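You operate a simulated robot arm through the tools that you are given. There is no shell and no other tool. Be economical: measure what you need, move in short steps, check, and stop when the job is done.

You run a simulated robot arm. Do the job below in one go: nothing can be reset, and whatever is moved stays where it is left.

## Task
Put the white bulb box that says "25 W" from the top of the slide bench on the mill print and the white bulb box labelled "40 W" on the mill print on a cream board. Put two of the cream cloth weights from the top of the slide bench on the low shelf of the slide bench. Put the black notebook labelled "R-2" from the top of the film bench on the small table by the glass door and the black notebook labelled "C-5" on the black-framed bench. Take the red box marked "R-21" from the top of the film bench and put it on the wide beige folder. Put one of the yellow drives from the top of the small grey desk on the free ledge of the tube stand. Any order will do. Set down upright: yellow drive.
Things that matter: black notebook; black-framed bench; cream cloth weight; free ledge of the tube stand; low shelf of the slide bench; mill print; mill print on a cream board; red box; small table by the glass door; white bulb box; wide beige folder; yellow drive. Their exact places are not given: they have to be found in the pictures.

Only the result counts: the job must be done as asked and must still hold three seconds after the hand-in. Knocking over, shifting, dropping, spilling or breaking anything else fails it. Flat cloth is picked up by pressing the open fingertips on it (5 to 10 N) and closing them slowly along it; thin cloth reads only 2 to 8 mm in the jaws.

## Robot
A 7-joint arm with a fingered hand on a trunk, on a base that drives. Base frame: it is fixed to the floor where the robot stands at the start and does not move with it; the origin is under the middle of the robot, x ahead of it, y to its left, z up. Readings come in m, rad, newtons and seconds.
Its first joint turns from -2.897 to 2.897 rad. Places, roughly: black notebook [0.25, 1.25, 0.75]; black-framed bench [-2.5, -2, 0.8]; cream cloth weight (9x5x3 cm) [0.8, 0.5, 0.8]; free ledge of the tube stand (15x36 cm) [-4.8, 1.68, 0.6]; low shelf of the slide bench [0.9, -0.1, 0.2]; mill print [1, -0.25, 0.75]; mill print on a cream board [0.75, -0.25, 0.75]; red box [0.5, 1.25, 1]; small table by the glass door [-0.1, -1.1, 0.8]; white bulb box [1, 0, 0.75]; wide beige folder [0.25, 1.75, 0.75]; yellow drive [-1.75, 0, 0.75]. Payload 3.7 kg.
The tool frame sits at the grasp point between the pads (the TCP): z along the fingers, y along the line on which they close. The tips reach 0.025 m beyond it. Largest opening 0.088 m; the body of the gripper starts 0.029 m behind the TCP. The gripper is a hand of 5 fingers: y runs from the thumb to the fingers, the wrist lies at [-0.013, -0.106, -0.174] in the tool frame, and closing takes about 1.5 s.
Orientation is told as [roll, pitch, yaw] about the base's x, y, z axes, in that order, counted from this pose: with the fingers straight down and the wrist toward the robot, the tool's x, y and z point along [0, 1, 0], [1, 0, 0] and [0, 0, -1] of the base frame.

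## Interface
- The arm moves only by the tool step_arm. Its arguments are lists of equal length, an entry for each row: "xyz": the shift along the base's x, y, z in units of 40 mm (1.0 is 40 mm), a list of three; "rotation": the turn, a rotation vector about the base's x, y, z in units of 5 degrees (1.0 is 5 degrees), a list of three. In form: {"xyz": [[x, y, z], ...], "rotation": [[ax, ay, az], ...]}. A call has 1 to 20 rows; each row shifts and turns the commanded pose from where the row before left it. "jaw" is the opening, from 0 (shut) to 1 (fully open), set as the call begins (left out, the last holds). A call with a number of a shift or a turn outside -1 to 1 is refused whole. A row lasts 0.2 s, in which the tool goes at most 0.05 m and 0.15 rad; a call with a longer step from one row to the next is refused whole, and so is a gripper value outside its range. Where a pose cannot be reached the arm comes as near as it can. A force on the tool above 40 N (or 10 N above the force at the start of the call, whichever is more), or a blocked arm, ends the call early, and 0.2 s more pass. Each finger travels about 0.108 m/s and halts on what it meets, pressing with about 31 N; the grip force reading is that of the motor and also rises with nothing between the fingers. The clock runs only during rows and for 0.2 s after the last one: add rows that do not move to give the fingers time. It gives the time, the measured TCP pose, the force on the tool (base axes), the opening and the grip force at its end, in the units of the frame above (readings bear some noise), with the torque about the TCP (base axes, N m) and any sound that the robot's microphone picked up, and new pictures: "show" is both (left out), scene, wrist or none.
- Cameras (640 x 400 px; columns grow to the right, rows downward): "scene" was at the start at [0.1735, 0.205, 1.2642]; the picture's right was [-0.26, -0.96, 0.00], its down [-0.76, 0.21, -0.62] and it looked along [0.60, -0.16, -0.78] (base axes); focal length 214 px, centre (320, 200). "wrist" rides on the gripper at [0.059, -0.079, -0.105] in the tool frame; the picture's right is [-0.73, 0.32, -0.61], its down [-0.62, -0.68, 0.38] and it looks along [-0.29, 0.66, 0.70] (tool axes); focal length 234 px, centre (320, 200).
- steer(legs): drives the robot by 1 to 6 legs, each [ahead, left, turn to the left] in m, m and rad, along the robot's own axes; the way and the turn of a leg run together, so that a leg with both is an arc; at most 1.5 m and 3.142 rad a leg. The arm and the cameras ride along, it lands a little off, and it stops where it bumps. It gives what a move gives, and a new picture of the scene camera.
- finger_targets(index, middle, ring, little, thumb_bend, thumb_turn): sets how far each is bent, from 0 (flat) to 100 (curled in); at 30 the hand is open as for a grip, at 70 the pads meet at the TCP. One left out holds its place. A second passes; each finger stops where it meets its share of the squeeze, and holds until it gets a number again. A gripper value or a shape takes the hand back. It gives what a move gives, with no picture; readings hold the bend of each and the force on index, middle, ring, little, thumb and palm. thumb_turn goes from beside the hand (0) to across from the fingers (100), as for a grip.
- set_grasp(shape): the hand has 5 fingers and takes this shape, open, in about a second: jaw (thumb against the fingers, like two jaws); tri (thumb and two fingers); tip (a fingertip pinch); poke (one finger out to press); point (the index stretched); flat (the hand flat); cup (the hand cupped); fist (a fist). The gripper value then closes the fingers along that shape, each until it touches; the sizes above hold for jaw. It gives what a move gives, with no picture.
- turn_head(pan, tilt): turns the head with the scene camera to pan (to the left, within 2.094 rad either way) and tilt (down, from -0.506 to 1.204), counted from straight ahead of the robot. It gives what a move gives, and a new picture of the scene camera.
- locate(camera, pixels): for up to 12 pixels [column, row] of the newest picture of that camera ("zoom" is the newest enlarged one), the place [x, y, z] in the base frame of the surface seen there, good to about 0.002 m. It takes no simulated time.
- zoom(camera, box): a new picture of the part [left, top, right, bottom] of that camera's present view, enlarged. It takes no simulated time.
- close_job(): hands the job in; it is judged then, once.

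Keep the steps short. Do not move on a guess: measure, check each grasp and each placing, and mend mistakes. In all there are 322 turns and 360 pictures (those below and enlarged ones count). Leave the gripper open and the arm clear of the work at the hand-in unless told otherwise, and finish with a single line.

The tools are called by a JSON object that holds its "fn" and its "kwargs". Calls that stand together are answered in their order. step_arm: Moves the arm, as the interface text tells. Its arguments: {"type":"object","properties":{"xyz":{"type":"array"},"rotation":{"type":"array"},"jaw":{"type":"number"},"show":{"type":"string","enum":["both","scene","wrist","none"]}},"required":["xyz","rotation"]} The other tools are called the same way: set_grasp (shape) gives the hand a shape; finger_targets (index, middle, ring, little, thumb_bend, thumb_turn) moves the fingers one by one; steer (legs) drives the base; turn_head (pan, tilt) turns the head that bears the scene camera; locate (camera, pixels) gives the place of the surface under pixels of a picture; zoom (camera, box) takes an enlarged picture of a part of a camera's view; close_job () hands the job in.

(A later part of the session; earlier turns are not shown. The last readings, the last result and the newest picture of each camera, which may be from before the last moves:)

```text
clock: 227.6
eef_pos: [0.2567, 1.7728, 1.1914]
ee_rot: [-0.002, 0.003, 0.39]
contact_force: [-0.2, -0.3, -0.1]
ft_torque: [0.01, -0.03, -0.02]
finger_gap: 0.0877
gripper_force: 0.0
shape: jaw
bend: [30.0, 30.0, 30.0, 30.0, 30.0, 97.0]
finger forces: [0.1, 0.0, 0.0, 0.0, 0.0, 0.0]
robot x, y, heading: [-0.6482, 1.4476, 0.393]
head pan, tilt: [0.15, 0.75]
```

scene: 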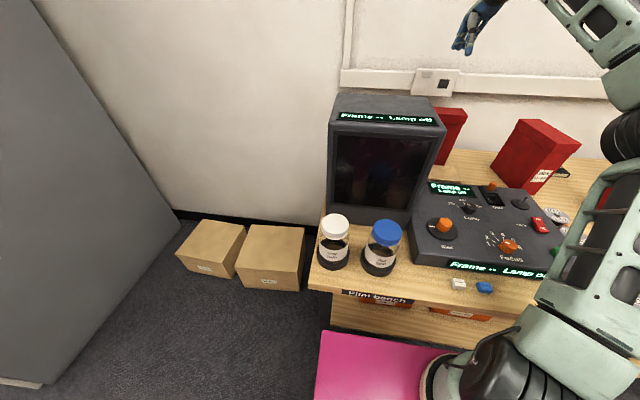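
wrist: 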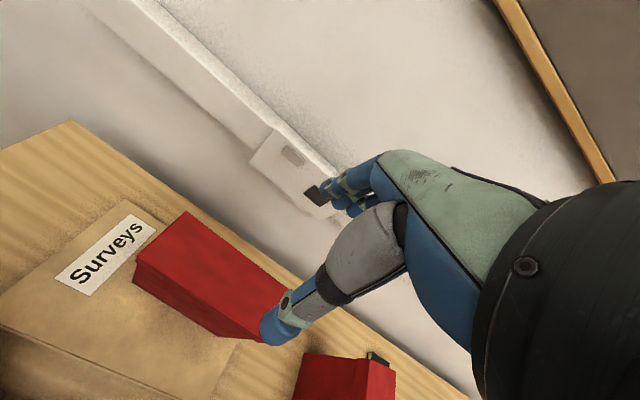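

R-21 stands on the folder. Next are the notebooks. I retract the arm, turn the hand −86° for narrow-side grasps, and drive right to face C-5 at about (0.476, 1.333).

{"fn": "step_arm", "kwargs": {"xyz": [[-0.92, -0.37, 0], [-0.92, -0.37, 0], [-0.92, -0.37, 0], [-0.92, -0.37, 0], [-0.92, -0.37, 0], [-0.92, -0.37, 0], [0, 0, 0], [0, 0, 0], [0, 0, 0], [0, 0, 0], [0, 0, 0], [0, 0, 0], [0, 0, 0], [0, 0, 0], [0, 0, 0], [0, 0, 0], [0, 0, 0], [0, 0, 0]], "rotation": [[0, 0, -1], [0, 0, -1], [0, 0, -1], [0, 0, -1], [0, 0, -1], [0, 0, -1], [0, 0, -1], [0, 0, -1], [0, 0, -1], [0, 0, -1], [0, 0, -1], [0, 0, -1], [0, 0, -1], [0, 0, -1], [0, 0, -1], [0, 0, -1], [0, 0, -1], [0, 0, 0]], "show": "none"}}

{"fn": "steer", "kwargs": {"legs": [[0, -0.53, 0]]}}

{"fn": "turn_head", "kwargs": {"pan": -0.05, "tilt": 0.7}}

```text
clock: 231.4
eef_pos: [0.0366, 1.6825, 1.1892]
ee_rot: [-0.002, 0.0, -1.092]
contact_force: [0.2, 0.1, 0.1]
ft_torque: [0.0, 0.01, -0.03]
finger_gap: 0.0878
gripper_force: 0.0
shape: jaw
bend: [30.0, 30.0, 30.0, 30.0, 30.0, 97.0]
finger forces: [0.0, 0.0, 0.0, 0.0, 0.1, 0.0]
robot x, y, heading: [-0.6484, 1.4487, 0.399]
head pan, tilt: [0.15, 0.75]
```

```text
clock: 234.4
eef_pos: [0.2363, 1.2025, 1.1896]
ee_rot: [-0.003, 0.002, -1.089]
contact_force: [0.3, -0.2, 0.1]
ft_torque: [0.02, -0.01, -0.02]
finger_gap: 0.0878
gripper_force: 0.1
shape: jaw
bend: [30.0, 30.0, 30.0, 30.0, 30.0, 97.0]
finger forces: [0.0, 0.0, 0.0, 0.0, 0.0, 0.1]
robot x, y, heading: [-0.4474, 0.9624, 0.387]
head pan, tilt: [0.15, 0.75]
```

scene: 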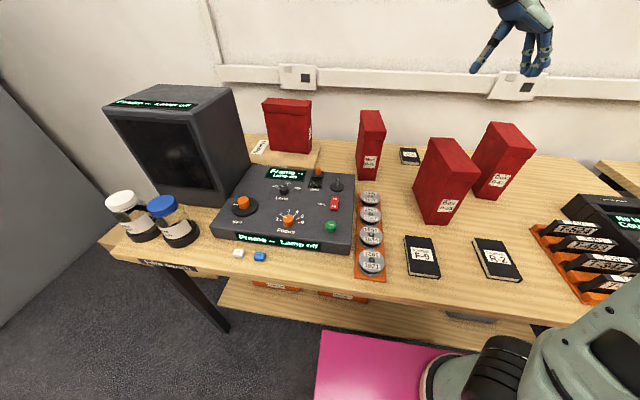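

```text
clock: 235.2
eef_pos: [0.2357, 1.2013, 1.1902]
ee_rot: [-0.002, 0.002, -1.087]
contact_force: [-0.3, 0.7, -0.4]
ft_torque: [-0.02, 0.01, -0.01]
finger_gap: 0.0876
gripper_force: 0.0
shape: jaw
bend: [30.0, 30.0, 30.0, 30.0, 30.0, 97.0]
finger forces: [0.0, 0.1, 0.1, 0.0, 0.0, 0.0]
robot x, y, heading: [-0.4494, 0.9679, 0.394]
head pan, tilt: [-0.051, 0.7]
```

scene: 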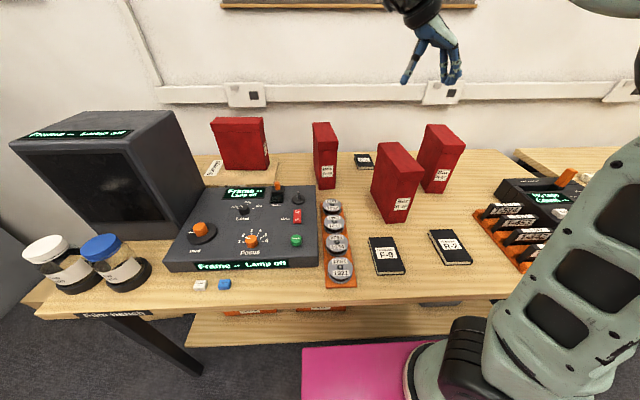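

{"fn": "zoom", "kwargs": {"camera": "scene", "box": [300, 110, 476, 220]}}

{"fn": "locate", "kwargs": {"camera": "zoom", "pixels": [[200, 160], [265, 160], [275, 205], [212, 205], [235, 180], [100, 50], [145, 60], [130, 155], [330, 130], [430, 165], [500, 60], [600, 120]]}}

```text
3.64 times, centred on (388, 165) of scene
```

zoom: 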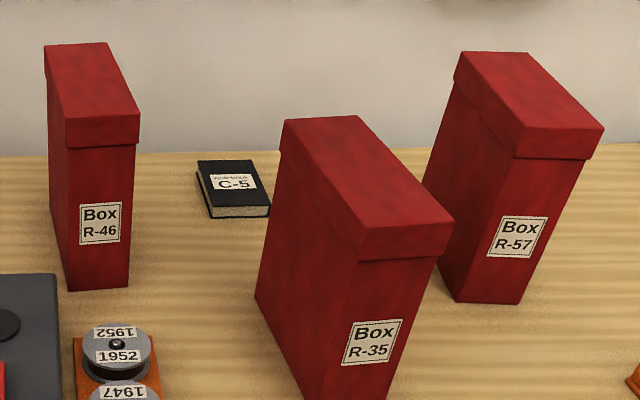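

```text
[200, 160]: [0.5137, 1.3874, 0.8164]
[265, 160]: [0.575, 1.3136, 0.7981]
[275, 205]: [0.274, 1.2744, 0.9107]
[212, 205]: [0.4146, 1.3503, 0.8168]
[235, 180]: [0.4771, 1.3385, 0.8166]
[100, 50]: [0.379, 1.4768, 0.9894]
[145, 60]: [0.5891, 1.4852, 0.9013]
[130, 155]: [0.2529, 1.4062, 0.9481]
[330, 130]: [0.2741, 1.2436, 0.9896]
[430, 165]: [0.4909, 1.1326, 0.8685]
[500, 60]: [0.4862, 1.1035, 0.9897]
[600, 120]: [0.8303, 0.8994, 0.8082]
```

C-5's centre is (0.477, 1.338), yaw 0.36. With the wrist on the left it would crowd R-46, so I try the opposite hand turn (wrist on the right).

{"fn": "step_arm", "kwargs": {"xyz": [[0, 0, 0], [0, 0, 0], [0, 0, 0], [0, 0, 0], [0, 0, 0], [0, 0, 0], [0, 0, 0], [0, 0, 0], [0, 0, 0], [0, 0, 0], [0, 0, 0], [0, 0, 0], [0, 0, 0], [0, 0, 0], [0, 0, 0], [0, 0, 0], [0, 0, 0], [0, 0, 0], [0, 0, 0], [0, 0, 0]], "rotation": [[0, 0, 1], [0, 0, 1], [0, 0, 1], [0, 0, 1], [0, 0, 1], [0, 0, 1], [0, 0, 1], [0, 0, 1], [0, 0, 1], [0, 0, 1], [0, 0, 1], [0, 0, 1], [0, 0, 1], [0, 0, 1], [0, 0, 1], [0, 0, 1], [0, 0, 1], [0, 0, 1], [0, 0, 1], [0, 0, 1]], "show": "none"}}

{"fn": "step_arm", "kwargs": {"xyz": [[0, 0, 0], [0, 0, 0], [0, 0, 0], [0, 0, 0], [0, 0, 0], [0, 0, 0], [0, 0, 0], [0, 0, 0], [0, 0, 0], [0, 0, 0], [0, 0, 0], [0, 0, 0], [0, 0, 0], [0, 0, 0], [0, 0, 0], [0, 0, 0], [0, 0, 0]], "rotation": [[0, 0, 1], [0, 0, 1], [0, 0, 1], [0, 0, 1], [0, 0, 1], [0, 0, 1], [0, 0, 1], [0, 0, 1], [0, 0, 1], [0, 0, 1], [0, 0, 1], [0, 0, 1], [0, 0, 1], [0, 0, 1], [0, 0, 1], [0, 0, 0.7], [0, 0, 0]], "show": "scene"}}

```text
clock: 239.3
eef_pos: [0.2377, 1.202, 1.1897]
ee_rot: [-0.001, 0.001, 0.661]
contact_force: [-0.2, -0.3, 0.4]
ft_torque: [0.02, -0.03, 0.01]
finger_gap: 0.0879
gripper_force: 0.1
shape: jaw
bend: [30.0, 30.0, 30.0, 30.0, 30.0, 97.0]
finger forces: [0.0, 0.0, 0.0, 0.0, 0.0, 0.0]
robot x, y, heading: [-0.4404, 0.9661, 0.401]
head pan, tilt: [-0.051, 0.7]
```

```text
clock: 242.9
eef_pos: [0.1179, 1.2059, 1.1608]
ee_rot: [-0.015, 0.006, 2.018]
contact_force: [0.0, 1.2, 1.0]
ft_torque: [-0.08, -0.06, -0.01]
finger_gap: 0.0875
gripper_force: 0.0
shape: jaw
bend: [30.0, 30.0, 30.0, 30.0, 30.0, 97.0]
finger forces: [0.1, 0.0, 0.1, 0.0, 0.0, 0.0]
out of reach, approached as far as the arm can: row 11, 12, 13, 14, 15, 16
robot x, y, heading: [-0.4424, 0.9594, 0.391]
head pan, tilt: [-0.051, 0.7]
```

scene: 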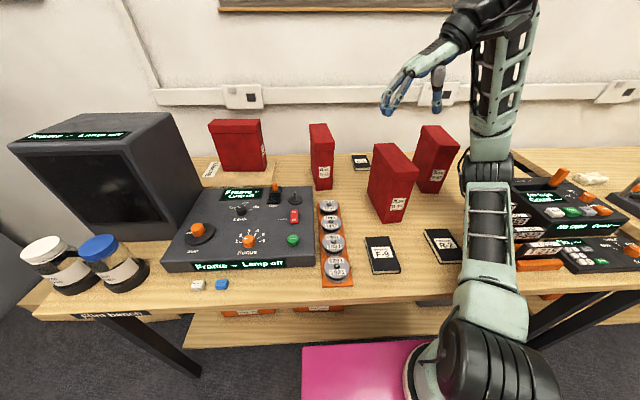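

The far turn is limited here at short reach. I back the turn off to yaw 1.5, then extend above C-5 and see how far it turns there.

{"fn": "step_arm", "kwargs": {"xyz": [[0.6, 0, 0.15], [0.6, 0, 0.15], [0.6, 0, 0.15], [0.6, 0, 0.15], [0.6, 0, 0.15], [0, 0, 0], [0.95, 0.55, 0], [0.95, 0.55, 0], [0.95, 0.55, 0], [0.95, 0.55, 0], [0.95, 0.55, 0], [0.95, 0.55, 0], [0, 0, 0]], "rotation": [[0.2, 0, -1], [0, 0, -1], [0, 0, -1], [0, 0, -1], [0, 0, -1], [0, 0, -0.8], [0, 0, 0], [0, 0, 0], [0, 0, 0], [0, 0, 0], [0, 0, 0], [0, 0, 0], [0, 0, 0]], "show": "scene"}}

```text
clock: 245.8
eef_pos: [0.2587, 1.2678, 1.1623]
ee_rot: [-0.011, -0.019, 1.514]
contact_force: [-0.4, -0.2, 0.2]
ft_torque: [0.01, 0.0, 0.0]
finger_gap: 0.0879
gripper_force: 0.1
shape: jaw
bend: [30.0, 30.0, 30.0, 30.0, 30.0, 97.0]
finger forces: [0.1, 0.0, 0.0, 0.1, 0.0, 0.1]
out of reach, approached as far as the arm can: row 1, 2, 3, 5, 7, 8, 9, 10, 11, 12
robot x, y, heading: [-0.445, 0.9635, 0.397]
head pan, tilt: [-0.051, 0.7]
```

scene: 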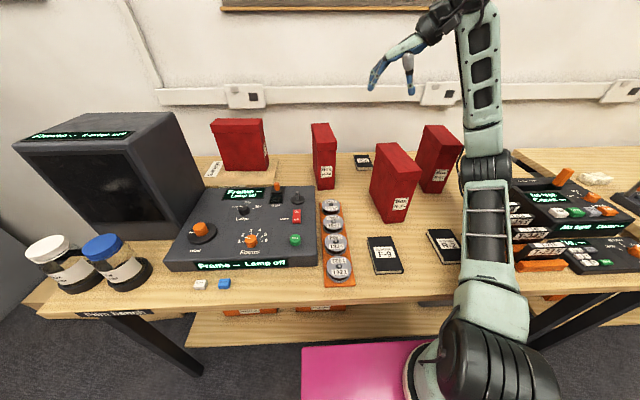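

The arm got into an awkward elbow-low posture. I unwind the yaw to recover the normal posture.

{"fn": "step_arm", "kwargs": {"xyz": [[0, 0, 0.3], [0, 0, 0.3], [0, 0, 0.2], [0, 0, 0], [0, 0, 0], [0, 0, 0], [0, 0, 0], [0, 0, 0], [0, 0, 0], [0, 0, 0], [0, 0, 0], [0, 0, 0], [0, 0, 0], [0, 0, 0]], "rotation": [[0, 0, -1], [0, 0, -1], [0, 0, -1], [0, 0, -1], [0, 0, -1], [0, 0, -1], [0, 0, -1], [0, 0, -1], [0, 0, -1], [0, 0, -1], [0, 0, -1], [0, 0, -1], [0, 0, -1], [0, 0, 0]], "show": "scene"}}

```text
clock: 248.8
eef_pos: [0.2626, 1.2765, 1.19]
ee_rot: [-0.01, -0.014, 0.385]
contact_force: [-0.1, -0.3, 0.8]
ft_torque: [0.0, -0.03, -0.02]
finger_gap: 0.088
gripper_force: 0.0
shape: jaw
bend: [30.0, 30.0, 30.0, 30.0, 30.0, 97.0]
finger forces: [0.1, 0.0, 0.0, 0.0, 0.0, 0.1]
robot x, y, heading: [-0.4473, 0.9622, 0.398]
head pan, tilt: [-0.051, 0.7]
```

scene: 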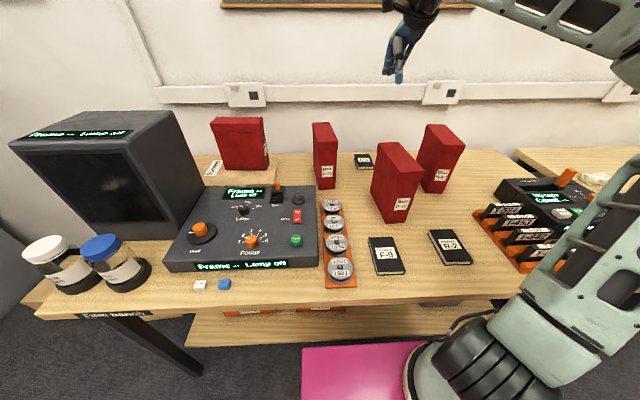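

Recovered. Before reaching for C-5, I measure the footprints of the neighbouring red boxes to find a collision-free direction.

{"fn": "zoom", "kwargs": {"camera": "scene", "box": [300, 110, 476, 220]}}

{"fn": "locate", "kwargs": {"camera": "zoom", "pixels": [[50, 48], [104, 46], [70, 114], [136, 110], [290, 124], [356, 120], [366, 228], [446, 216], [468, 58], [528, 57], [520, 124], [596, 128]]}}

```text
3.64 times, centred on (388, 165) of scene
```

zoom: 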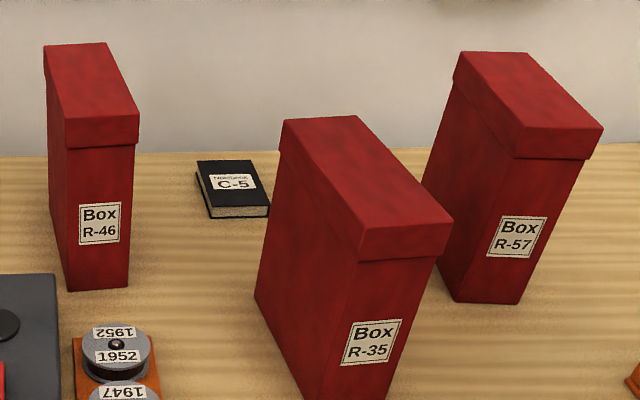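

```text
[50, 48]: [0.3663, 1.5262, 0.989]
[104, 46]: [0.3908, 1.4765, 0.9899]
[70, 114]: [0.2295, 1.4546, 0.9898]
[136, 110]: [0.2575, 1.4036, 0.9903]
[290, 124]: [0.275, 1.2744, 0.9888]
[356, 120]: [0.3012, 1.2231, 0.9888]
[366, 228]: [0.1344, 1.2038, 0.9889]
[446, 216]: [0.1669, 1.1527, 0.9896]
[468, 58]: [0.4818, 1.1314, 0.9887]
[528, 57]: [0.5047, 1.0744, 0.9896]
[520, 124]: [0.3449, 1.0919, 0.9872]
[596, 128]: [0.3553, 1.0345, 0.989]
```

I have the geometry. I do notebook R-2 first, since it lies in the open. I turn the hand to yaw −1.19 and move above R-2 at (0.103, 1.033).

{"fn": "step_arm", "kwargs": {"xyz": [[-0.57, -0.87, 0], [-0.57, -0.87, 0], [-0.57, -0.87, 0], [-0.57, -0.87, 0], [-0.57, -0.87, 0], [-0.57, -0.87, 0], [-0.57, -0.87, 0], [0, 0, 0], [0, 0, 0], [0, 0, 0], [0, 0, 0], [0, 0, 0], [0, 0, 0], [0, 0, -0.7], [0, 0, -0.7], [0, 0, -0.7], [0, 0, -0.7], [0, 0, -0.7], [0, 0, 0]], "rotation": [[0.1, 0.15, -1], [0, 0, -1], [0, 0, -1], [0, 0, -1], [0, 0, -1], [0, 0, -1], [0, 0, -1], [0, 0, -1], [0, 0, -1], [0, 0, -1], [0, 0, -1], [0, 0, -1], [0, 0, -1], [0, 0, -1], [0, 0, -1], [0, 0, -1], [0, 0, -1], [0, 0, -1], [0, 0, -0.05]]}}

```text
clock: 252.8
eef_pos: [0.103, 1.0353, 1.0494]
ee_rot: [0.005, -0.006, -1.188]
contact_force: [0.5, -0.3, 0.3]
ft_torque: [0.03, 0.0, -0.01]
finger_gap: 0.0878
gripper_force: 0.0
shape: jaw
bend: [30.0, 30.0, 30.0, 30.0, 30.0, 97.0]
finger forces: [0.0, 0.1, 0.0, 0.0, 0.0, 0.0]
robot x, y, heading: [-0.4452, 0.9662, 0.391]
head pan, tilt: [-0.051, 0.7]
```

scene: 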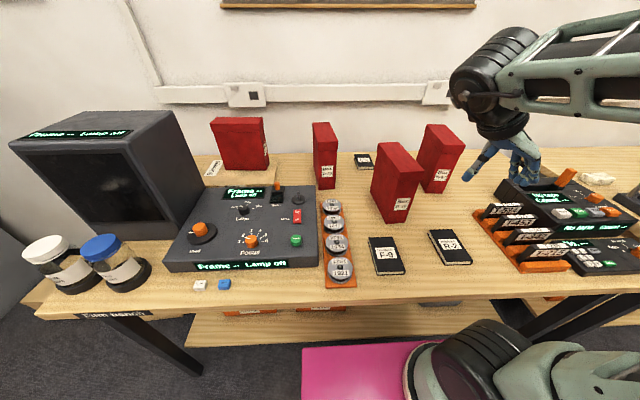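
wrist: 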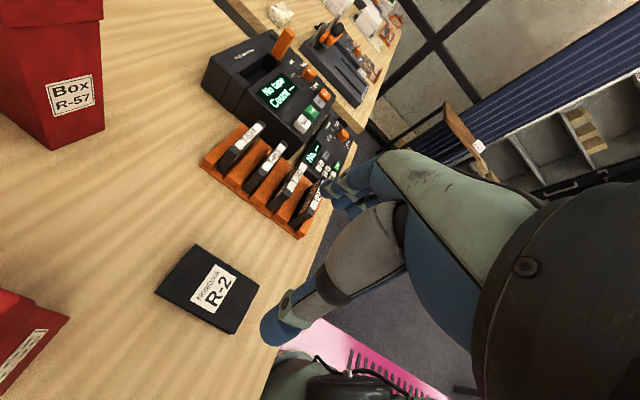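

{"fn": "locate", "kwargs": {"camera": "wrist", "pixels": [[197, 249], [255, 285], [229, 330], [160, 292], [207, 288]]}}

{"fn": "step_arm", "kwargs": {"xyz": [[0, 0, -0.8], [0, 0, -0.8], [0, 0, -0.8], [0, 0, -0.8], [0, 0, -0.8], [0, 0, 0]], "rotation": [[0, 0, 0], [0, 0, 0], [0, 0, 0], [0, 0, 0], [0, 0, 0], [0, 0, 0]], "show": "wrist"}}

```text
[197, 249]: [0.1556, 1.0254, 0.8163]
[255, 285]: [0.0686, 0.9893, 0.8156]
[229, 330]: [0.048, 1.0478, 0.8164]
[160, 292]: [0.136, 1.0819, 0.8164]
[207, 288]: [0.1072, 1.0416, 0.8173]
```

```text
clock: 254.2
eef_pos: [0.1017, 1.0312, 0.8899]
ee_rot: [0.006, -0.005, -1.189]
contact_force: [-0.4, -0.1, 0.3]
ft_torque: [0.0, -0.01, -0.02]
finger_gap: 0.0877
gripper_force: 0.0
shape: jaw
bend: [30.0, 30.0, 30.0, 30.0, 30.0, 97.0]
finger forces: [0.0, 0.0, 0.0, 0.0, 0.0, 0.1]
robot x, y, heading: [-0.446, 0.9659, 0.398]
head pan, tilt: [-0.051, 0.7]
```

wrist: 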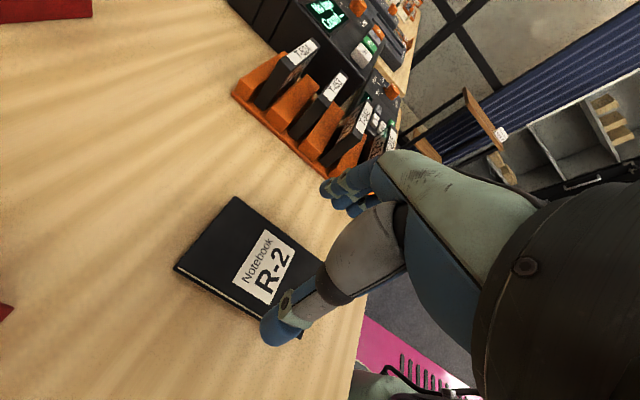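

R-2 is centred at (0.102, 1.036). I lower to z about 0.825 in small steps and close.

{"fn": "step_arm", "kwargs": {"xyz": [[0, 0.12, -0.7], [0, 0, -0.5], [0, 0, -0.2], [0, 0, -0.2], [0, 0, 0]], "rotation": [[0, 0, 0], [0, 0, 0], [0, 0, 0], [0, 0, 0], [0, 0, 0]], "show": "none"}}

{"fn": "step_arm", "kwargs": {"xyz": [[0, 0, 0], [0, 0, 0], [0, 0, 0], [0, 0, 0], [0, 0, 0]], "rotation": [[0, 0, 0], [0, 0, 0], [0, 0, 0], [0, 0, 0], [0, 0, 0]], "jaw": 0.3, "show": "wrist"}}

```text
clock: 255.3
eef_pos: [0.1151, 1.0443, 0.836]
ee_rot: [0.001, -0.003, -1.19]
contact_force: [-0.4, 0.1, -0.4]
ft_torque: [0.03, 0.04, -0.01]
finger_gap: 0.0877
gripper_force: 0.0
shape: jaw
bend: [30.0, 30.0, 30.0, 30.0, 30.0, 97.0]
finger forces: [0.0, 0.1, 0.1, 0.0, 0.0, 0.0]
out of reach, approached as far as the arm can: row 2, 3, 4
robot x, y, heading: [-0.4431, 0.9634, 0.398]
head pan, tilt: [-0.051, 0.7]
```

```text
clock: 256.6
eef_pos: [0.1158, 1.0449, 0.836]
ee_rot: [0.004, -0.004, -1.187]
contact_force: [0.1, 0.7, 1.2]
ft_torque: [0.01, 0.04, 0.04]
finger_gap: 0.0625
gripper_force: 31.2
shape: jaw
bend: [27.0, 36.0, 34.0, 44.0, 58.0, 99.0]
finger forces: [15.4, 8.2, 3.4, 0.0, 27.4, 0.1]
robot x, y, heading: [-0.445, 0.965, 0.397]
head pan, tilt: [-0.051, 0.7]
```

wrist: 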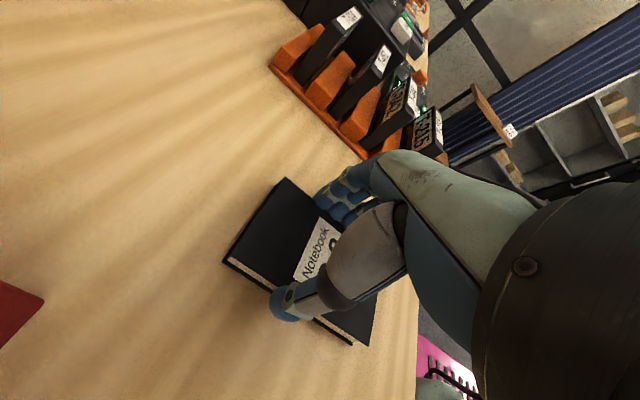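

Gripped at 0.0625 m, even though the arm was at a limit. I lift gently.

{"fn": "step_arm", "kwargs": {"xyz": [[0, 0, 0.2], [0, 0, 0.3], [0, 0, 0.5], [0, 0, 0.8], [0, 0, 0.8], [0, 0, 0.8], [0, 0, 0]], "rotation": [[0, 0, 0], [0, 0, 0], [0, 0, 0], [0, 0, 0], [0, 0, 0], [0, 0, 0], [0, 0, 0]]}}

```text
clock: 258.1
eef_pos: [0.115, 1.0418, 0.9716]
ee_rot: [0.003, -0.005, -1.189]
contact_force: [-0.3, 0.1, -1.8]
ft_torque: [-0.02, -0.01, -0.02]
finger_gap: 0.0572
gripper_force: 30.3
shape: jaw
bend: [28.0, 38.0, 38.0, 44.0, 63.0, 99.0]
finger forces: [13.8, 6.6, 6.6, 0.0, 31.2, 0.0]
robot x, y, heading: [-0.4473, 0.9621, 0.393]
head pan, tilt: [-0.051, 0.7]
```

scene: 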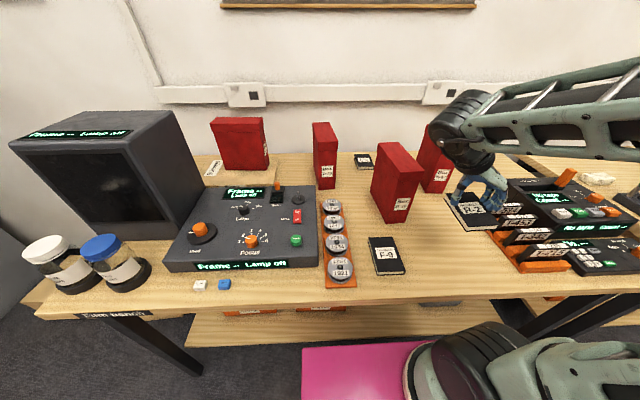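
wrist: 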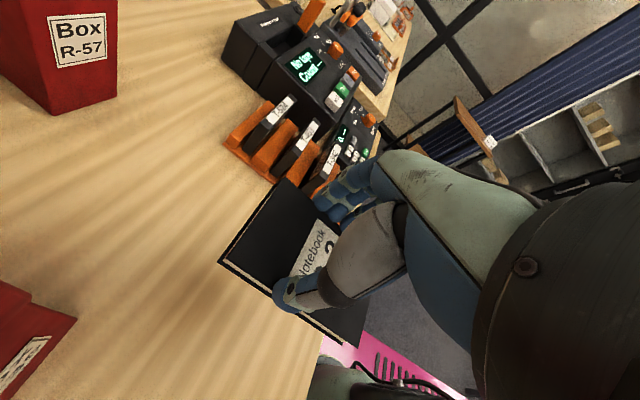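

R-2 is held. I raise it and turn the hand back, then drive to the small table by the glass door.

{"fn": "step_arm", "kwargs": {"xyz": [[0, 0, 0.9], [0, 0, 0.9], [0, 0, 0.9], [0, 0, 0.5], [0, 0, 0], [0, 0, 0], [0, 0, 0], [0, 0, 0], [0, 0, 0], [0, 0, 0], [0, 0, 0], [0, 0, 0], [0, 0, 0], [0, 0, 0], [0, 0, 0], [0, 0, 0], [0, 0, 0], [0, 0, 0], [0, 0, 0], [0, 0, 0]], "rotation": [[0, 0, 0], [0, 0, 1], [0, 0, 1], [0, 0, 1], [0, 0, 1], [0, 0, 1], [0, 0, 1], [0, 0, 1], [0, 0, 1], [0, 0, 1], [0, 0, 1], [0, 0, 1], [0, 0, 1], [0, 0, 1], [0, 0, 1], [0, 0, 1], [0, 0, 1], [0, 0, 1], [0, 0, 1], [0, 0, 0]], "show": "none"}}

{"fn": "steer", "kwargs": {"legs": [[-0.45, 0, 0], [0, -1.26, 0], [0, 0, -1.57]]}}

```text
clock: 262.4
eef_pos: [0.117, 1.0444, 1.0986]
ee_rot: [0.005, -0.005, 0.383]
contact_force: [0.1, 1.0, -1.3]
ft_torque: [-0.01, 0.01, 0.0]
finger_gap: 0.0572
gripper_force: 31.0
shape: jaw
bend: [28.0, 38.0, 38.0, 44.0, 63.0, 99.0]
finger forces: [13.8, 6.7, 5.8, 0.0, 30.6, 0.1]
robot x, y, heading: [-0.444, 0.9688, 0.396]
head pan, tilt: [-0.051, 0.7]
```

```text
clock: 274.9
eef_pos: [-0.2044, -0.9202, 1.0989]
ee_rot: [0.005, -0.004, -1.099]
contact_force: [0.3, 0.4, -1.4]
ft_torque: [0.04, -0.03, -0.02]
finger_gap: 0.0571
gripper_force: 30.8
shape: jaw
bend: [28.0, 38.0, 38.0, 44.0, 63.0, 99.0]
finger forces: [13.9, 6.6, 5.5, 0.1, 30.1, 0.1]
robot x, y, heading: [-0.3335, -0.366, -1.087]
head pan, tilt: [-0.051, 0.7]
```

scene: 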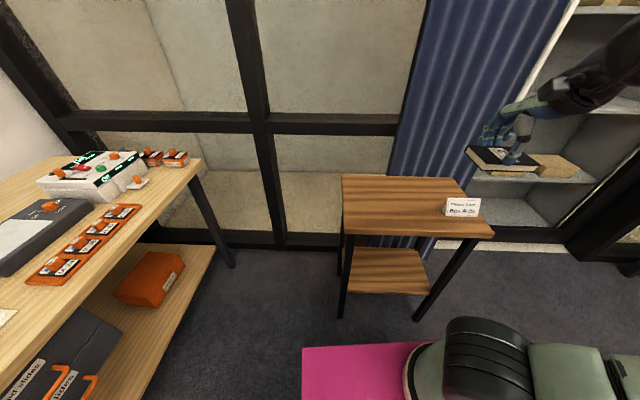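

{"fn": "locate", "kwargs": {"camera": "scene", "pixels": [[347, 180], [450, 180], [488, 235], [350, 230], [400, 205], [460, 208], [462, 215], [390, 270]]}}

{"fn": "step_arm", "kwargs": {"xyz": [[0, 0, 0]], "rotation": [[0, 0, 0]], "show": "wrist"}}

```text
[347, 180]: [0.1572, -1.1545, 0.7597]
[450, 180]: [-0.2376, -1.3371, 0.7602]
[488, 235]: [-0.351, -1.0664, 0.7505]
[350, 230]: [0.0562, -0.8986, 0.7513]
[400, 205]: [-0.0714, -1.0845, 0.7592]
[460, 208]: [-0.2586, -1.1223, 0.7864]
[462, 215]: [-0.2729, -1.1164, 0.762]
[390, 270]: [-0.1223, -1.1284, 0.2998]
```

```text
clock: 275.3
eef_pos: [-0.2053, -0.9187, 1.0993]
ee_rot: [0.007, -0.005, -1.1]
contact_force: [0.0, 1.0, -1.2]
ft_torque: [0.02, -0.03, 0.04]
finger_gap: 0.0571
gripper_force: 30.8
shape: jaw
bend: [28.0, 38.0, 38.0, 44.0, 63.0, 99.0]
finger forces: [13.8, 6.5, 5.5, 0.0, 30.2, 0.0]
robot x, y, heading: [-0.3331, -0.3621, -1.085]
head pan, tilt: [-0.051, 0.7]
```

wrist: 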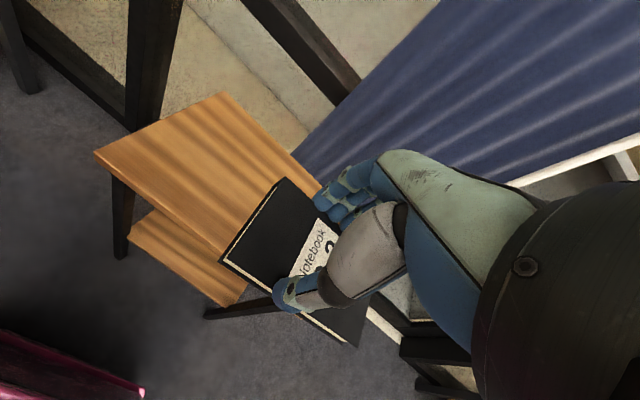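

{"fn": "locate", "kwargs": {"camera": "wrist", "pixels": [[283, 185], [225, 258], [350, 342], [260, 225], [290, 300]]}}

{"fn": "step_arm", "kwargs": {"xyz": [[0.72, -0.68, 0], [0.72, -0.68, 0], [0.72, -0.68, 0], [0.72, -0.68, 0], [0.72, -0.68, 0], [0, 0, -0.8], [0, 0, -0.8], [0, 0, -0.8], [0, 0, -0.8], [0, 0, -0.8], [0, 0, 0]], "rotation": [[0, 0, 0], [0, 0, 0], [0, 0, 0], [0, 0, 0], [0, 0, 0], [0, 0, 0], [0, 0, 0], [0, 0, 0], [0, 0, 0], [0, 0, 0], [0, 0, 0]]}}

```text
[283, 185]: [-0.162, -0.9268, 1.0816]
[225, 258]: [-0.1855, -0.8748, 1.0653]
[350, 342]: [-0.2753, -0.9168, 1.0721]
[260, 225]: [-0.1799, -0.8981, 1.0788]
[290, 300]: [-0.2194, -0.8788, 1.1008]
```

```text
clock: 277.7
eef_pos: [-0.0603, -1.059, 0.9385]
ee_rot: [0.005, -0.004, -1.099]
contact_force: [0.1, -0.2, -0.5]
ft_torque: [0.04, -0.01, 0.01]
finger_gap: 0.057
gripper_force: 31.6
shape: jaw
bend: [28.0, 38.0, 38.0, 44.0, 63.0, 99.0]
finger forces: [13.8, 6.8, 4.4, 0.0, 28.4, 0.0]
robot x, y, heading: [-0.3343, -0.3689, -1.082]
head pan, tilt: [-0.051, 0.7]
```

scene: 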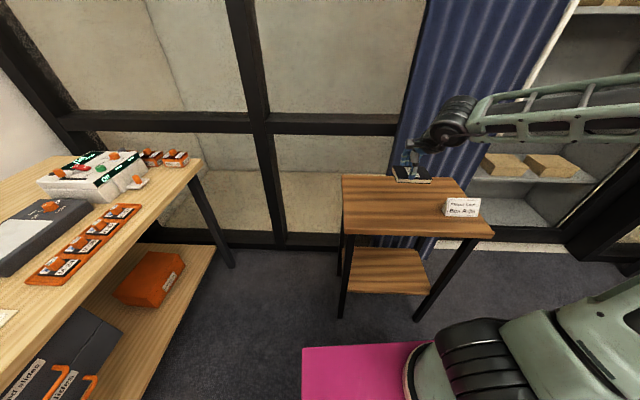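
wrist: 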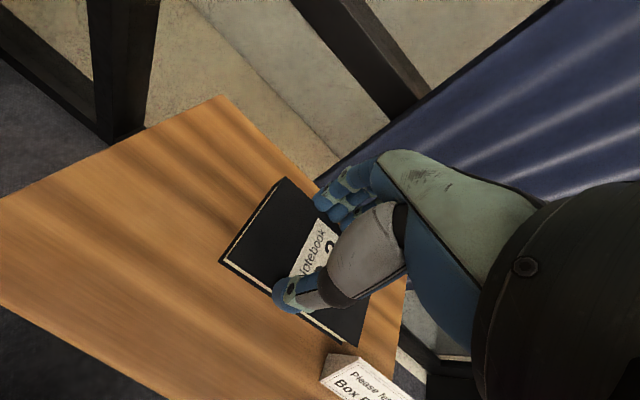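

The notebook is over the table top and clear of the sign. I lower it.

{"fn": "step_arm", "kwargs": {"xyz": [[0, 0, -0.8], [0, 0, -0.8], [0, 0, -0.8], [0, 0, -0.4], [0, 0, -0.2], [0, 0, 0]], "rotation": [[0, 0, 0], [0, 0, 0], [0, 0, 0], [0, 0, 0], [0, 0, 0], [0, 0, 0]], "show": "none"}}

{"fn": "step_arm", "kwargs": {"xyz": [[0, 0, -0.1], [0, 0, -0.1], [0, 0, -0.1], [0, 0, 0]], "rotation": [[0, 0, 0], [0, 0, 0], [0, 0, 0], [0, 0, 0]], "show": "wrist"}}

```text
clock: 279.1
eef_pos: [-0.0614, -1.0568, 0.8176]
ee_rot: [0.003, -0.006, -1.099]
contact_force: [0.6, 0.4, -0.8]
ft_torque: [0.01, 0.0, 0.04]
finger_gap: 0.0569
gripper_force: 31.1
shape: jaw
bend: [28.0, 38.0, 38.0, 44.0, 63.0, 99.0]
finger forces: [13.7, 6.6, 3.9, 0.0, 27.5, 0.0]
robot x, y, heading: [-0.331, -0.3681, -1.086]
head pan, tilt: [-0.051, 0.7]
```

```text
clock: 280.1
eef_pos: [-0.0607, -1.0561, 0.8058]
ee_rot: [0.006, -0.005, -1.1]
contact_force: [-0.7, 0.2, -1.6]
ft_torque: [-0.05, -0.04, 0.0]
finger_gap: 0.057
gripper_force: 31.4
shape: jaw
bend: [28.0, 38.0, 38.0, 44.0, 63.0, 99.0]
finger forces: [13.7, 6.7, 4.0, 0.0, 27.5, 0.1]
robot x, y, heading: [-0.3333, -0.3675, -1.085]
head pan, tilt: [-0.051, 0.7]
```

wrist: 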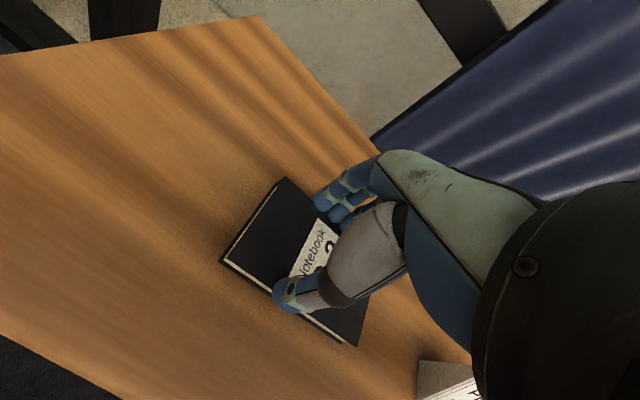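

{"fn": "step_arm", "kwargs": {"xyz": [[0, 0, -0.12], [0, 0, -0.12], [0, 0, -0.1], [0, 0, 0]], "rotation": [[0, 0, 0], [0, 0, 0], [0, 0, 0], [0, 0, 0]], "show": "none"}}

```text
clock: 280.7
eef_pos: [-0.0597, -1.0577, 0.8]
ee_rot: [0.002, -0.014, -1.099]
contact_force: [-4.4, 5.7, 20.7]
ft_torque: [0.26, 0.22, -0.01]
finger_gap: 0.0433
gripper_force: 31.0
shape: jaw
bend: [76.0, 30.0, 39.0, 44.0, 73.0, 100.0]
finger forces: [2.2, 15.7, 0.0, 0.1, 34.1, 0.1]
robot x, y, heading: [-0.3321, -0.3669, -1.087]
head pan, tilt: [-0.051, 0.7]
stopped in row 3: the force on the tool passed its limit at 49 N (the readings are from after the stop); the commanded pose is now the measured one
```

It touched and the index slipped a little. I open the hand and look.

{"fn": "step_arm", "kwargs": {"xyz": [[0, 0, 0.1], [0, 0, 0.1], [0, 0, 0], [0, 0, 0], [0, 0, 0]], "rotation": [[0, 0, 0], [0, 0, 0], [0, 0, 0], [0, 0, 0], [0, 0, 0]], "jaw": 1, "show": "wrist"}}

```text
clock: 281.9
eef_pos: [-0.0591, -1.0578, 0.8087]
ee_rot: [0.004, -0.01, -1.098]
contact_force: [0.0, 0.1, 0.0]
ft_torque: [-0.03, 0.0, -0.02]
finger_gap: 0.0878
gripper_force: 0.1
shape: jaw
bend: [30.0, 30.0, 30.0, 30.0, 30.0, 98.0]
finger forces: [0.0, 0.0, 0.0, 0.0, 0.1, 0.0]
robot x, y, heading: [-0.3302, -0.3719, -1.089]
head pan, tilt: [-0.051, 0.7]
```

wrist: 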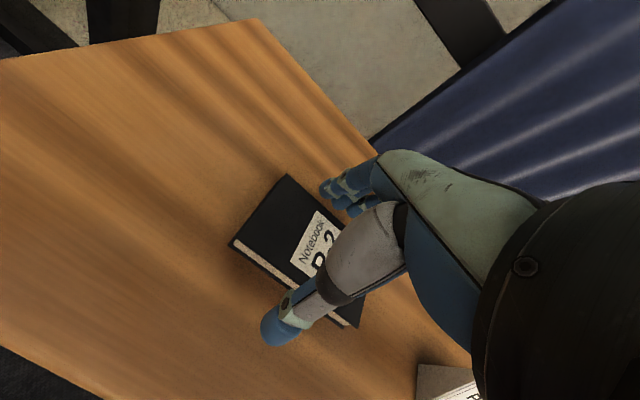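

R-2 lies flat on the table. I raise the hand straight up.

{"fn": "step_arm", "kwargs": {"xyz": [[0, 0, 0.4], [0, 0, 0.8], [0, 0, 0.9], [0, 0, 0.9], [0, 0, 0.9], [0, 0, 0.9], [0, 0, 0.9], [0, 0, 0.9], [0, 0, 0.9], [0, 0, 0]], "rotation": [[0, 0, 0], [0, 0, 0], [0, 0, 0], [0, 0, 0], [0, 0, 0], [0, 0, 0], [0, 0, 0], [0, 0, 0], [0, 0, 0], [0, 0, 0]], "show": "scene"}}

```text
clock: 284.1
eef_pos: [-0.0612, -1.0584, 1.1089]
ee_rot: [0.003, -0.011, -1.098]
contact_force: [-0.4, 0.3, 0.8]
ft_torque: [-0.02, 0.03, 0.03]
finger_gap: 0.0877
gripper_force: 0.0
shape: jaw
bend: [30.0, 30.0, 30.0, 30.0, 30.0, 98.0]
finger forces: [0.0, 0.0, 0.0, 0.0, 0.0, 0.1]
robot x, y, heading: [-0.3304, -0.3695, -1.085]
head pan, tilt: [-0.051, 0.7]
```

scene: 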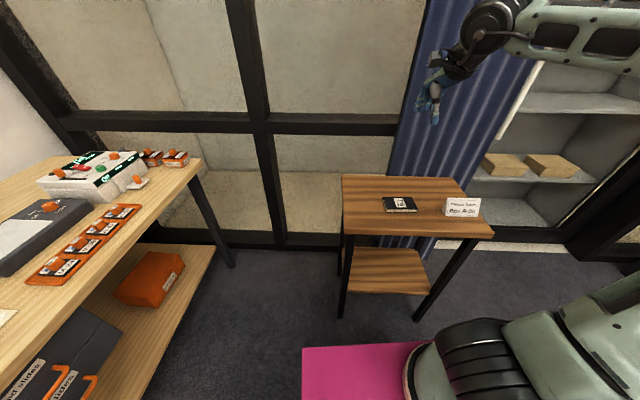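

R-2 is done. I return to the film bench for C-5: turn back, drive left, then approach.

{"fn": "steer", "kwargs": {"legs": [[0, 0, 1.475], [0, 1.33, 0], [0.38, 0, 0]]}}

```text
clock: 296.4
eef_pos: [0.1326, 1.24, 1.1079]
ee_rot: [0.003, -0.011, 0.453]
contact_force: [0.0, -0.8, -0.2]
ft_torque: [-0.01, 0.0, -0.02]
finger_gap: 0.0877
gripper_force: 0.2
shape: jaw
bend: [30.0, 30.0, 30.0, 30.0, 30.0, 98.0]
finger forces: [0.1, 0.1, 0.1, 0.0, 0.0, 0.0]
robot x, y, heading: [-0.5631, 0.9771, 0.467]
head pan, tilt: [-0.051, 0.7]
```

scene: 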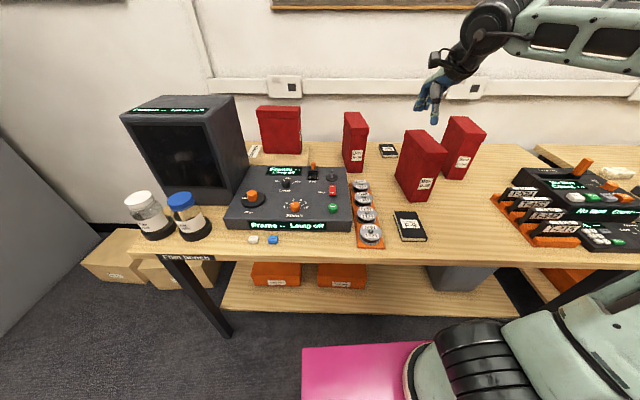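

{"fn": "steer", "kwargs": {"legs": [[0, 0, -0.075], [0.16, 0, 0]]}}

```text
clock: 298.3
eef_pos: [0.3016, 1.246, 1.1081]
ee_rot: [0.004, -0.011, 0.375]
contact_force: [-0.1, -0.1, 0.0]
ft_torque: [0.03, -0.02, -0.02]
finger_gap: 0.0877
gripper_force: 0.1
shape: jaw
bend: [30.0, 30.0, 30.0, 30.0, 30.0, 98.0]
finger forces: [0.0, 0.0, 0.0, 0.0, 0.0, 0.0]
robot x, y, heading: [-0.4125, 1.0412, 0.388]
head pan, tilt: [-0.051, 0.7]
```

scene: 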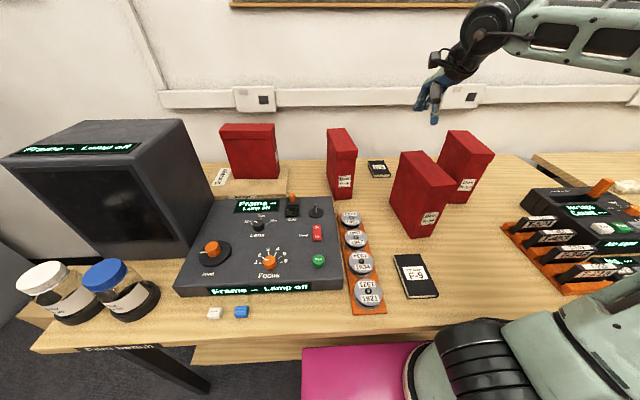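

The base is now at s≈0.014, closer to the bench. I raise the hand, turn it to yaw −1.21 and move above C-5.

{"fn": "step_arm", "kwargs": {"xyz": [[0, 0, 0.8], [0, 0, 0.8], [0, 0, 0.4], [0, 0, 0], [0, 0, 0], [0, 0, 0], [0, 0, 0], [0, 0, 0], [0, 0, 0], [0, 0, 0], [0, 0, 0], [0, 0, 0], [0, 0, 0], [0.875, 0.457, 0], [0.875, 0.457, 0], [0.875, 0.457, 0], [0.875, 0.457, 0], [0.875, 0.457, 0], [0, 0, 0]], "rotation": [[0, 0, -1], [0, 0.1, -1], [0, 0, -1], [0, 0, -1], [0, 0, -1], [0, 0, -1], [0, 0, -1], [0, 0, -1], [0, 0, -1], [0, 0, -1], [0, 0, -1], [0, 0, -1], [0, 0, -1], [0, 0, -1], [0, 0, -1], [0, 0, -1], [0, 0, -1], [0, 0, -1], [0, 0, -0.15]]}}

```text
clock: 302.3
eef_pos: [0.479, 1.3363, 1.1855]
ee_rot: [0.004, -0.001, -1.209]
contact_force: [-0.4, -0.4, -0.1]
ft_torque: [0.0, -0.04, -0.02]
finger_gap: 0.0877
gripper_force: 0.0
shape: jaw
bend: [30.0, 30.0, 30.0, 30.0, 30.0, 98.0]
finger forces: [0.0, 0.0, 0.1, 0.1, 0.0, 0.0]
robot x, y, heading: [-0.4113, 1.037, 0.387]
head pan, tilt: [-0.051, 0.7]
```

scene: 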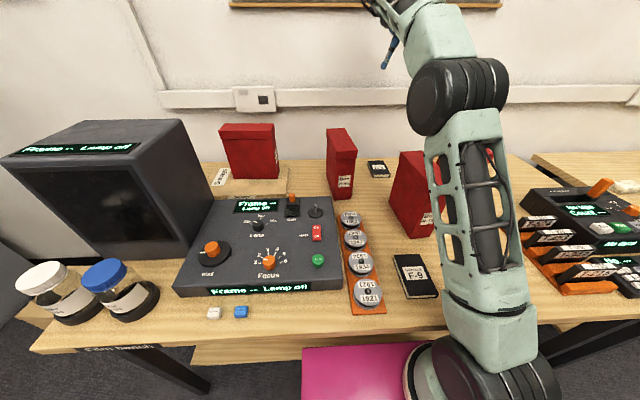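
wrist: 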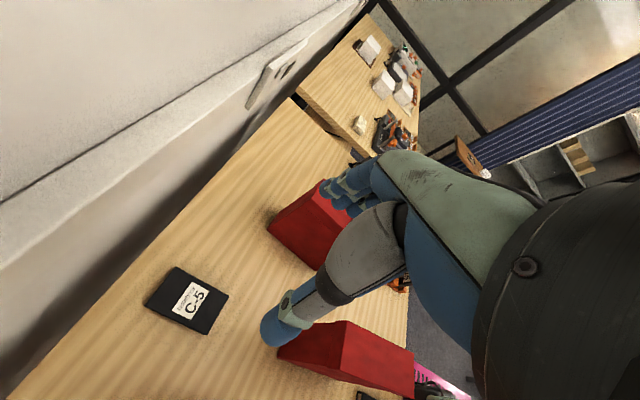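

{"fn": "locate", "kwargs": {"camera": "scene", "pixels": [[430, 100], [430, 125], [430, 50], [415, 25], [395, 8], [450, 75], [425, 70]]}}

{"fn": "locate", "kwargs": {"camera": "wrist", "pixels": [[182, 270], [224, 297], [205, 330], [150, 302], [188, 298], [320, 350], [300, 225], [345, 330]]}}

```text
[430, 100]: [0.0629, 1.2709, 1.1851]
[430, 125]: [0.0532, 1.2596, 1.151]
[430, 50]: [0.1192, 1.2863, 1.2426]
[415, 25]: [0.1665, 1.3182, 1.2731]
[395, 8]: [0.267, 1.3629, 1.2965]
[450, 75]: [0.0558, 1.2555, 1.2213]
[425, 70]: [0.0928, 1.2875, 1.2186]
```

```text
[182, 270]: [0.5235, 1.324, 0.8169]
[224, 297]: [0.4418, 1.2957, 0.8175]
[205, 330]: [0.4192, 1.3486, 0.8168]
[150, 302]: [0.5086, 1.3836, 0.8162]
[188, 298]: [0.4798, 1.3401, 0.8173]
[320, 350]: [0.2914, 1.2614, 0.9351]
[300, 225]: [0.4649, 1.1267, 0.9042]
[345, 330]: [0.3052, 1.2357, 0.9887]
```

The forearm line (t≈−1.14 to −1.16) runs in the gap between R-46 and R-35. I descend partway with a 5° tilt and check.

{"fn": "step_arm", "kwargs": {"xyz": [[-0.1, 0.04, -0.8], [0, 0, -0.8], [0, 0, -0.8], [0, 0, -0.8], [0, 0, -0.8], [0, 0, 0]], "rotation": [[0.935, 0.354, 0], [0, 0, 0], [0, 0, 0], [0, 0, 0], [0, 0, 0], [0, 0, 0]]}}

{"fn": "zoom", "kwargs": {"camera": "scene", "box": [300, 40, 540, 240]}}

```text
clock: 303.7
eef_pos: [0.4731, 1.3382, 1.025]
ee_rot: [0.004, 0.085, -1.207]
contact_force: [0.6, -0.6, 0.0]
ft_torque: [0.0, -0.02, 0.01]
finger_gap: 0.0879
gripper_force: 0.0
shape: jaw
bend: [30.0, 30.0, 30.0, 30.0, 30.0, 98.0]
finger forces: [0.1, 0.0, 0.0, 0.1, 0.1, 0.1]
robot x, y, heading: [-0.4077, 1.04, 0.39]
head pan, tilt: [-0.051, 0.7]
```

scene: 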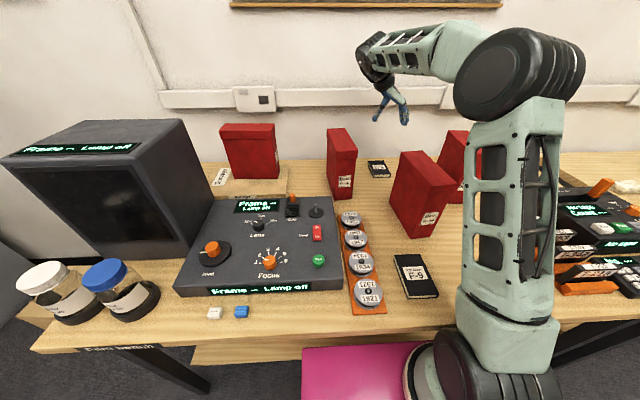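
wrist: 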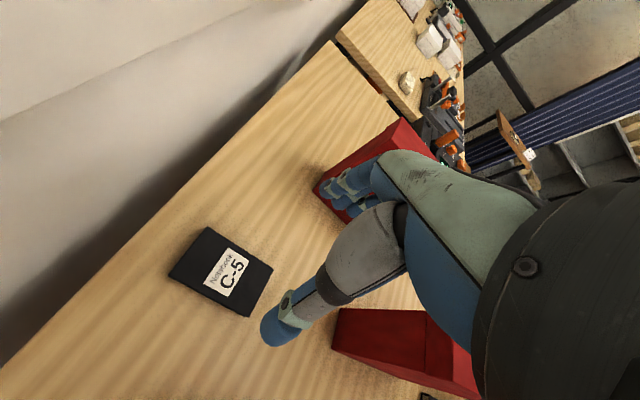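

```text
2.00 times, centred on (420, 140) of scene
```

zoom: 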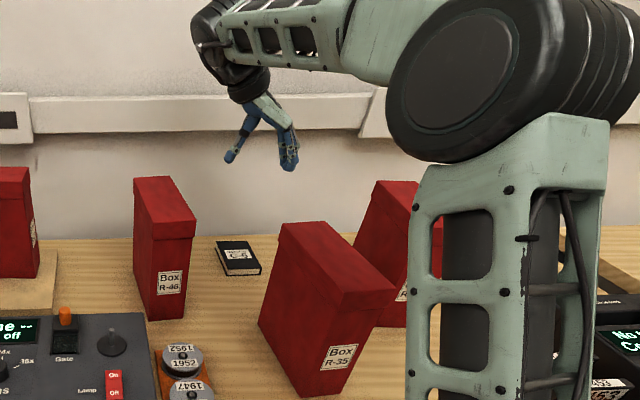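

{"fn": "locate", "kwargs": {"camera": "zoom", "pixels": [[205, 45], [245, 90], [290, 65], [340, 65], [400, 80], [440, 150], [235, 75], [265, 105]]}}

```text
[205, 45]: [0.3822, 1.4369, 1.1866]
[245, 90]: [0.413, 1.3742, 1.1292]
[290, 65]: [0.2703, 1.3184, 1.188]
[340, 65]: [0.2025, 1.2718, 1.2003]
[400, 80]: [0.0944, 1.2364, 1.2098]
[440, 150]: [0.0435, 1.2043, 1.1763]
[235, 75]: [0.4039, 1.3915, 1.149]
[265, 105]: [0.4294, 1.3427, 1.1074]
```

Scaled down to the grasp height, the forearm's underside stays just above 1.0 and the wrist keeps about 3 cm from R-46. I descend to about z 0.90 and look again.

{"fn": "step_arm", "kwargs": {"xyz": [[0, 0, -0.6], [0, 0, -0.6], [0, 0, -0.6], [0, 0, -0.6], [0, 0, -0.6], [0, 0, 0]], "rotation": [[0, 0, 0], [0, 0, 0], [0, 0, 0], [0, 0, 0], [0, 0, 0], [0, 0, 0]]}}

{"fn": "zoom", "kwargs": {"camera": "scene", "box": [300, 70, 540, 220]}}

{"fn": "locate", "kwargs": {"camera": "wrist", "pixels": [[230, 205], [290, 250], [260, 300], [205, 250]]}}

```text
clock: 305.1
eef_pos: [0.4738, 1.3396, 0.9062]
ee_rot: [0.005, 0.086, -1.207]
contact_force: [-0.3, 0.3, 0.3]
ft_torque: [-0.01, 0.0, -0.05]
finger_gap: 0.088
gripper_force: 0.0
shape: jaw
bend: [30.0, 30.0, 30.0, 30.0, 30.0, 98.0]
finger forces: [0.1, 0.1, 0.0, 0.1, 0.0, 0.0]
robot x, y, heading: [-0.4111, 1.0447, 0.39]
head pan, tilt: [-0.051, 0.7]
```

scene: 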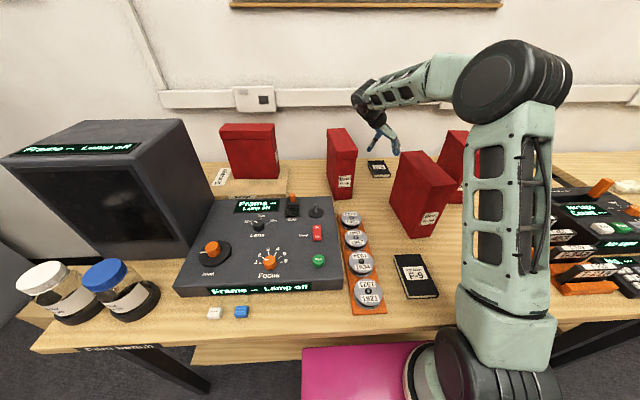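
wrist: 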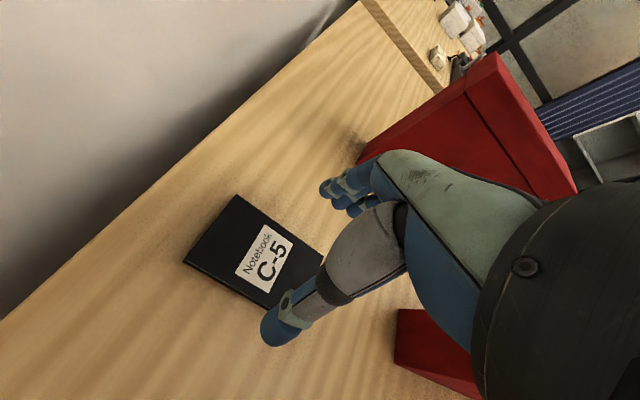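

```text
2.67 times, centred on (420, 145) of scene
```

zoom: 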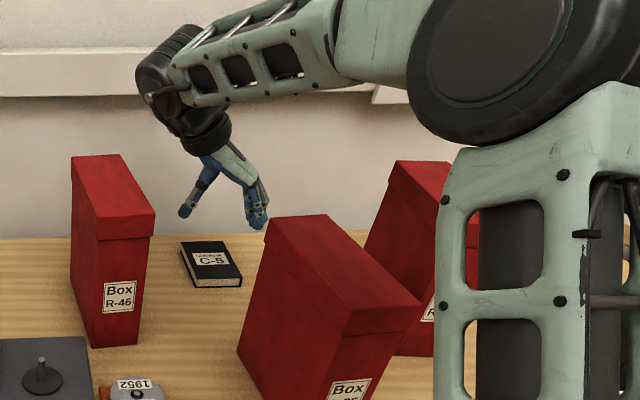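

```text
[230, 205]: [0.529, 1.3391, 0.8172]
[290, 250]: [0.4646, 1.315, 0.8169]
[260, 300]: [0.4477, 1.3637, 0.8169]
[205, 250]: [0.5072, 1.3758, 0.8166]
```

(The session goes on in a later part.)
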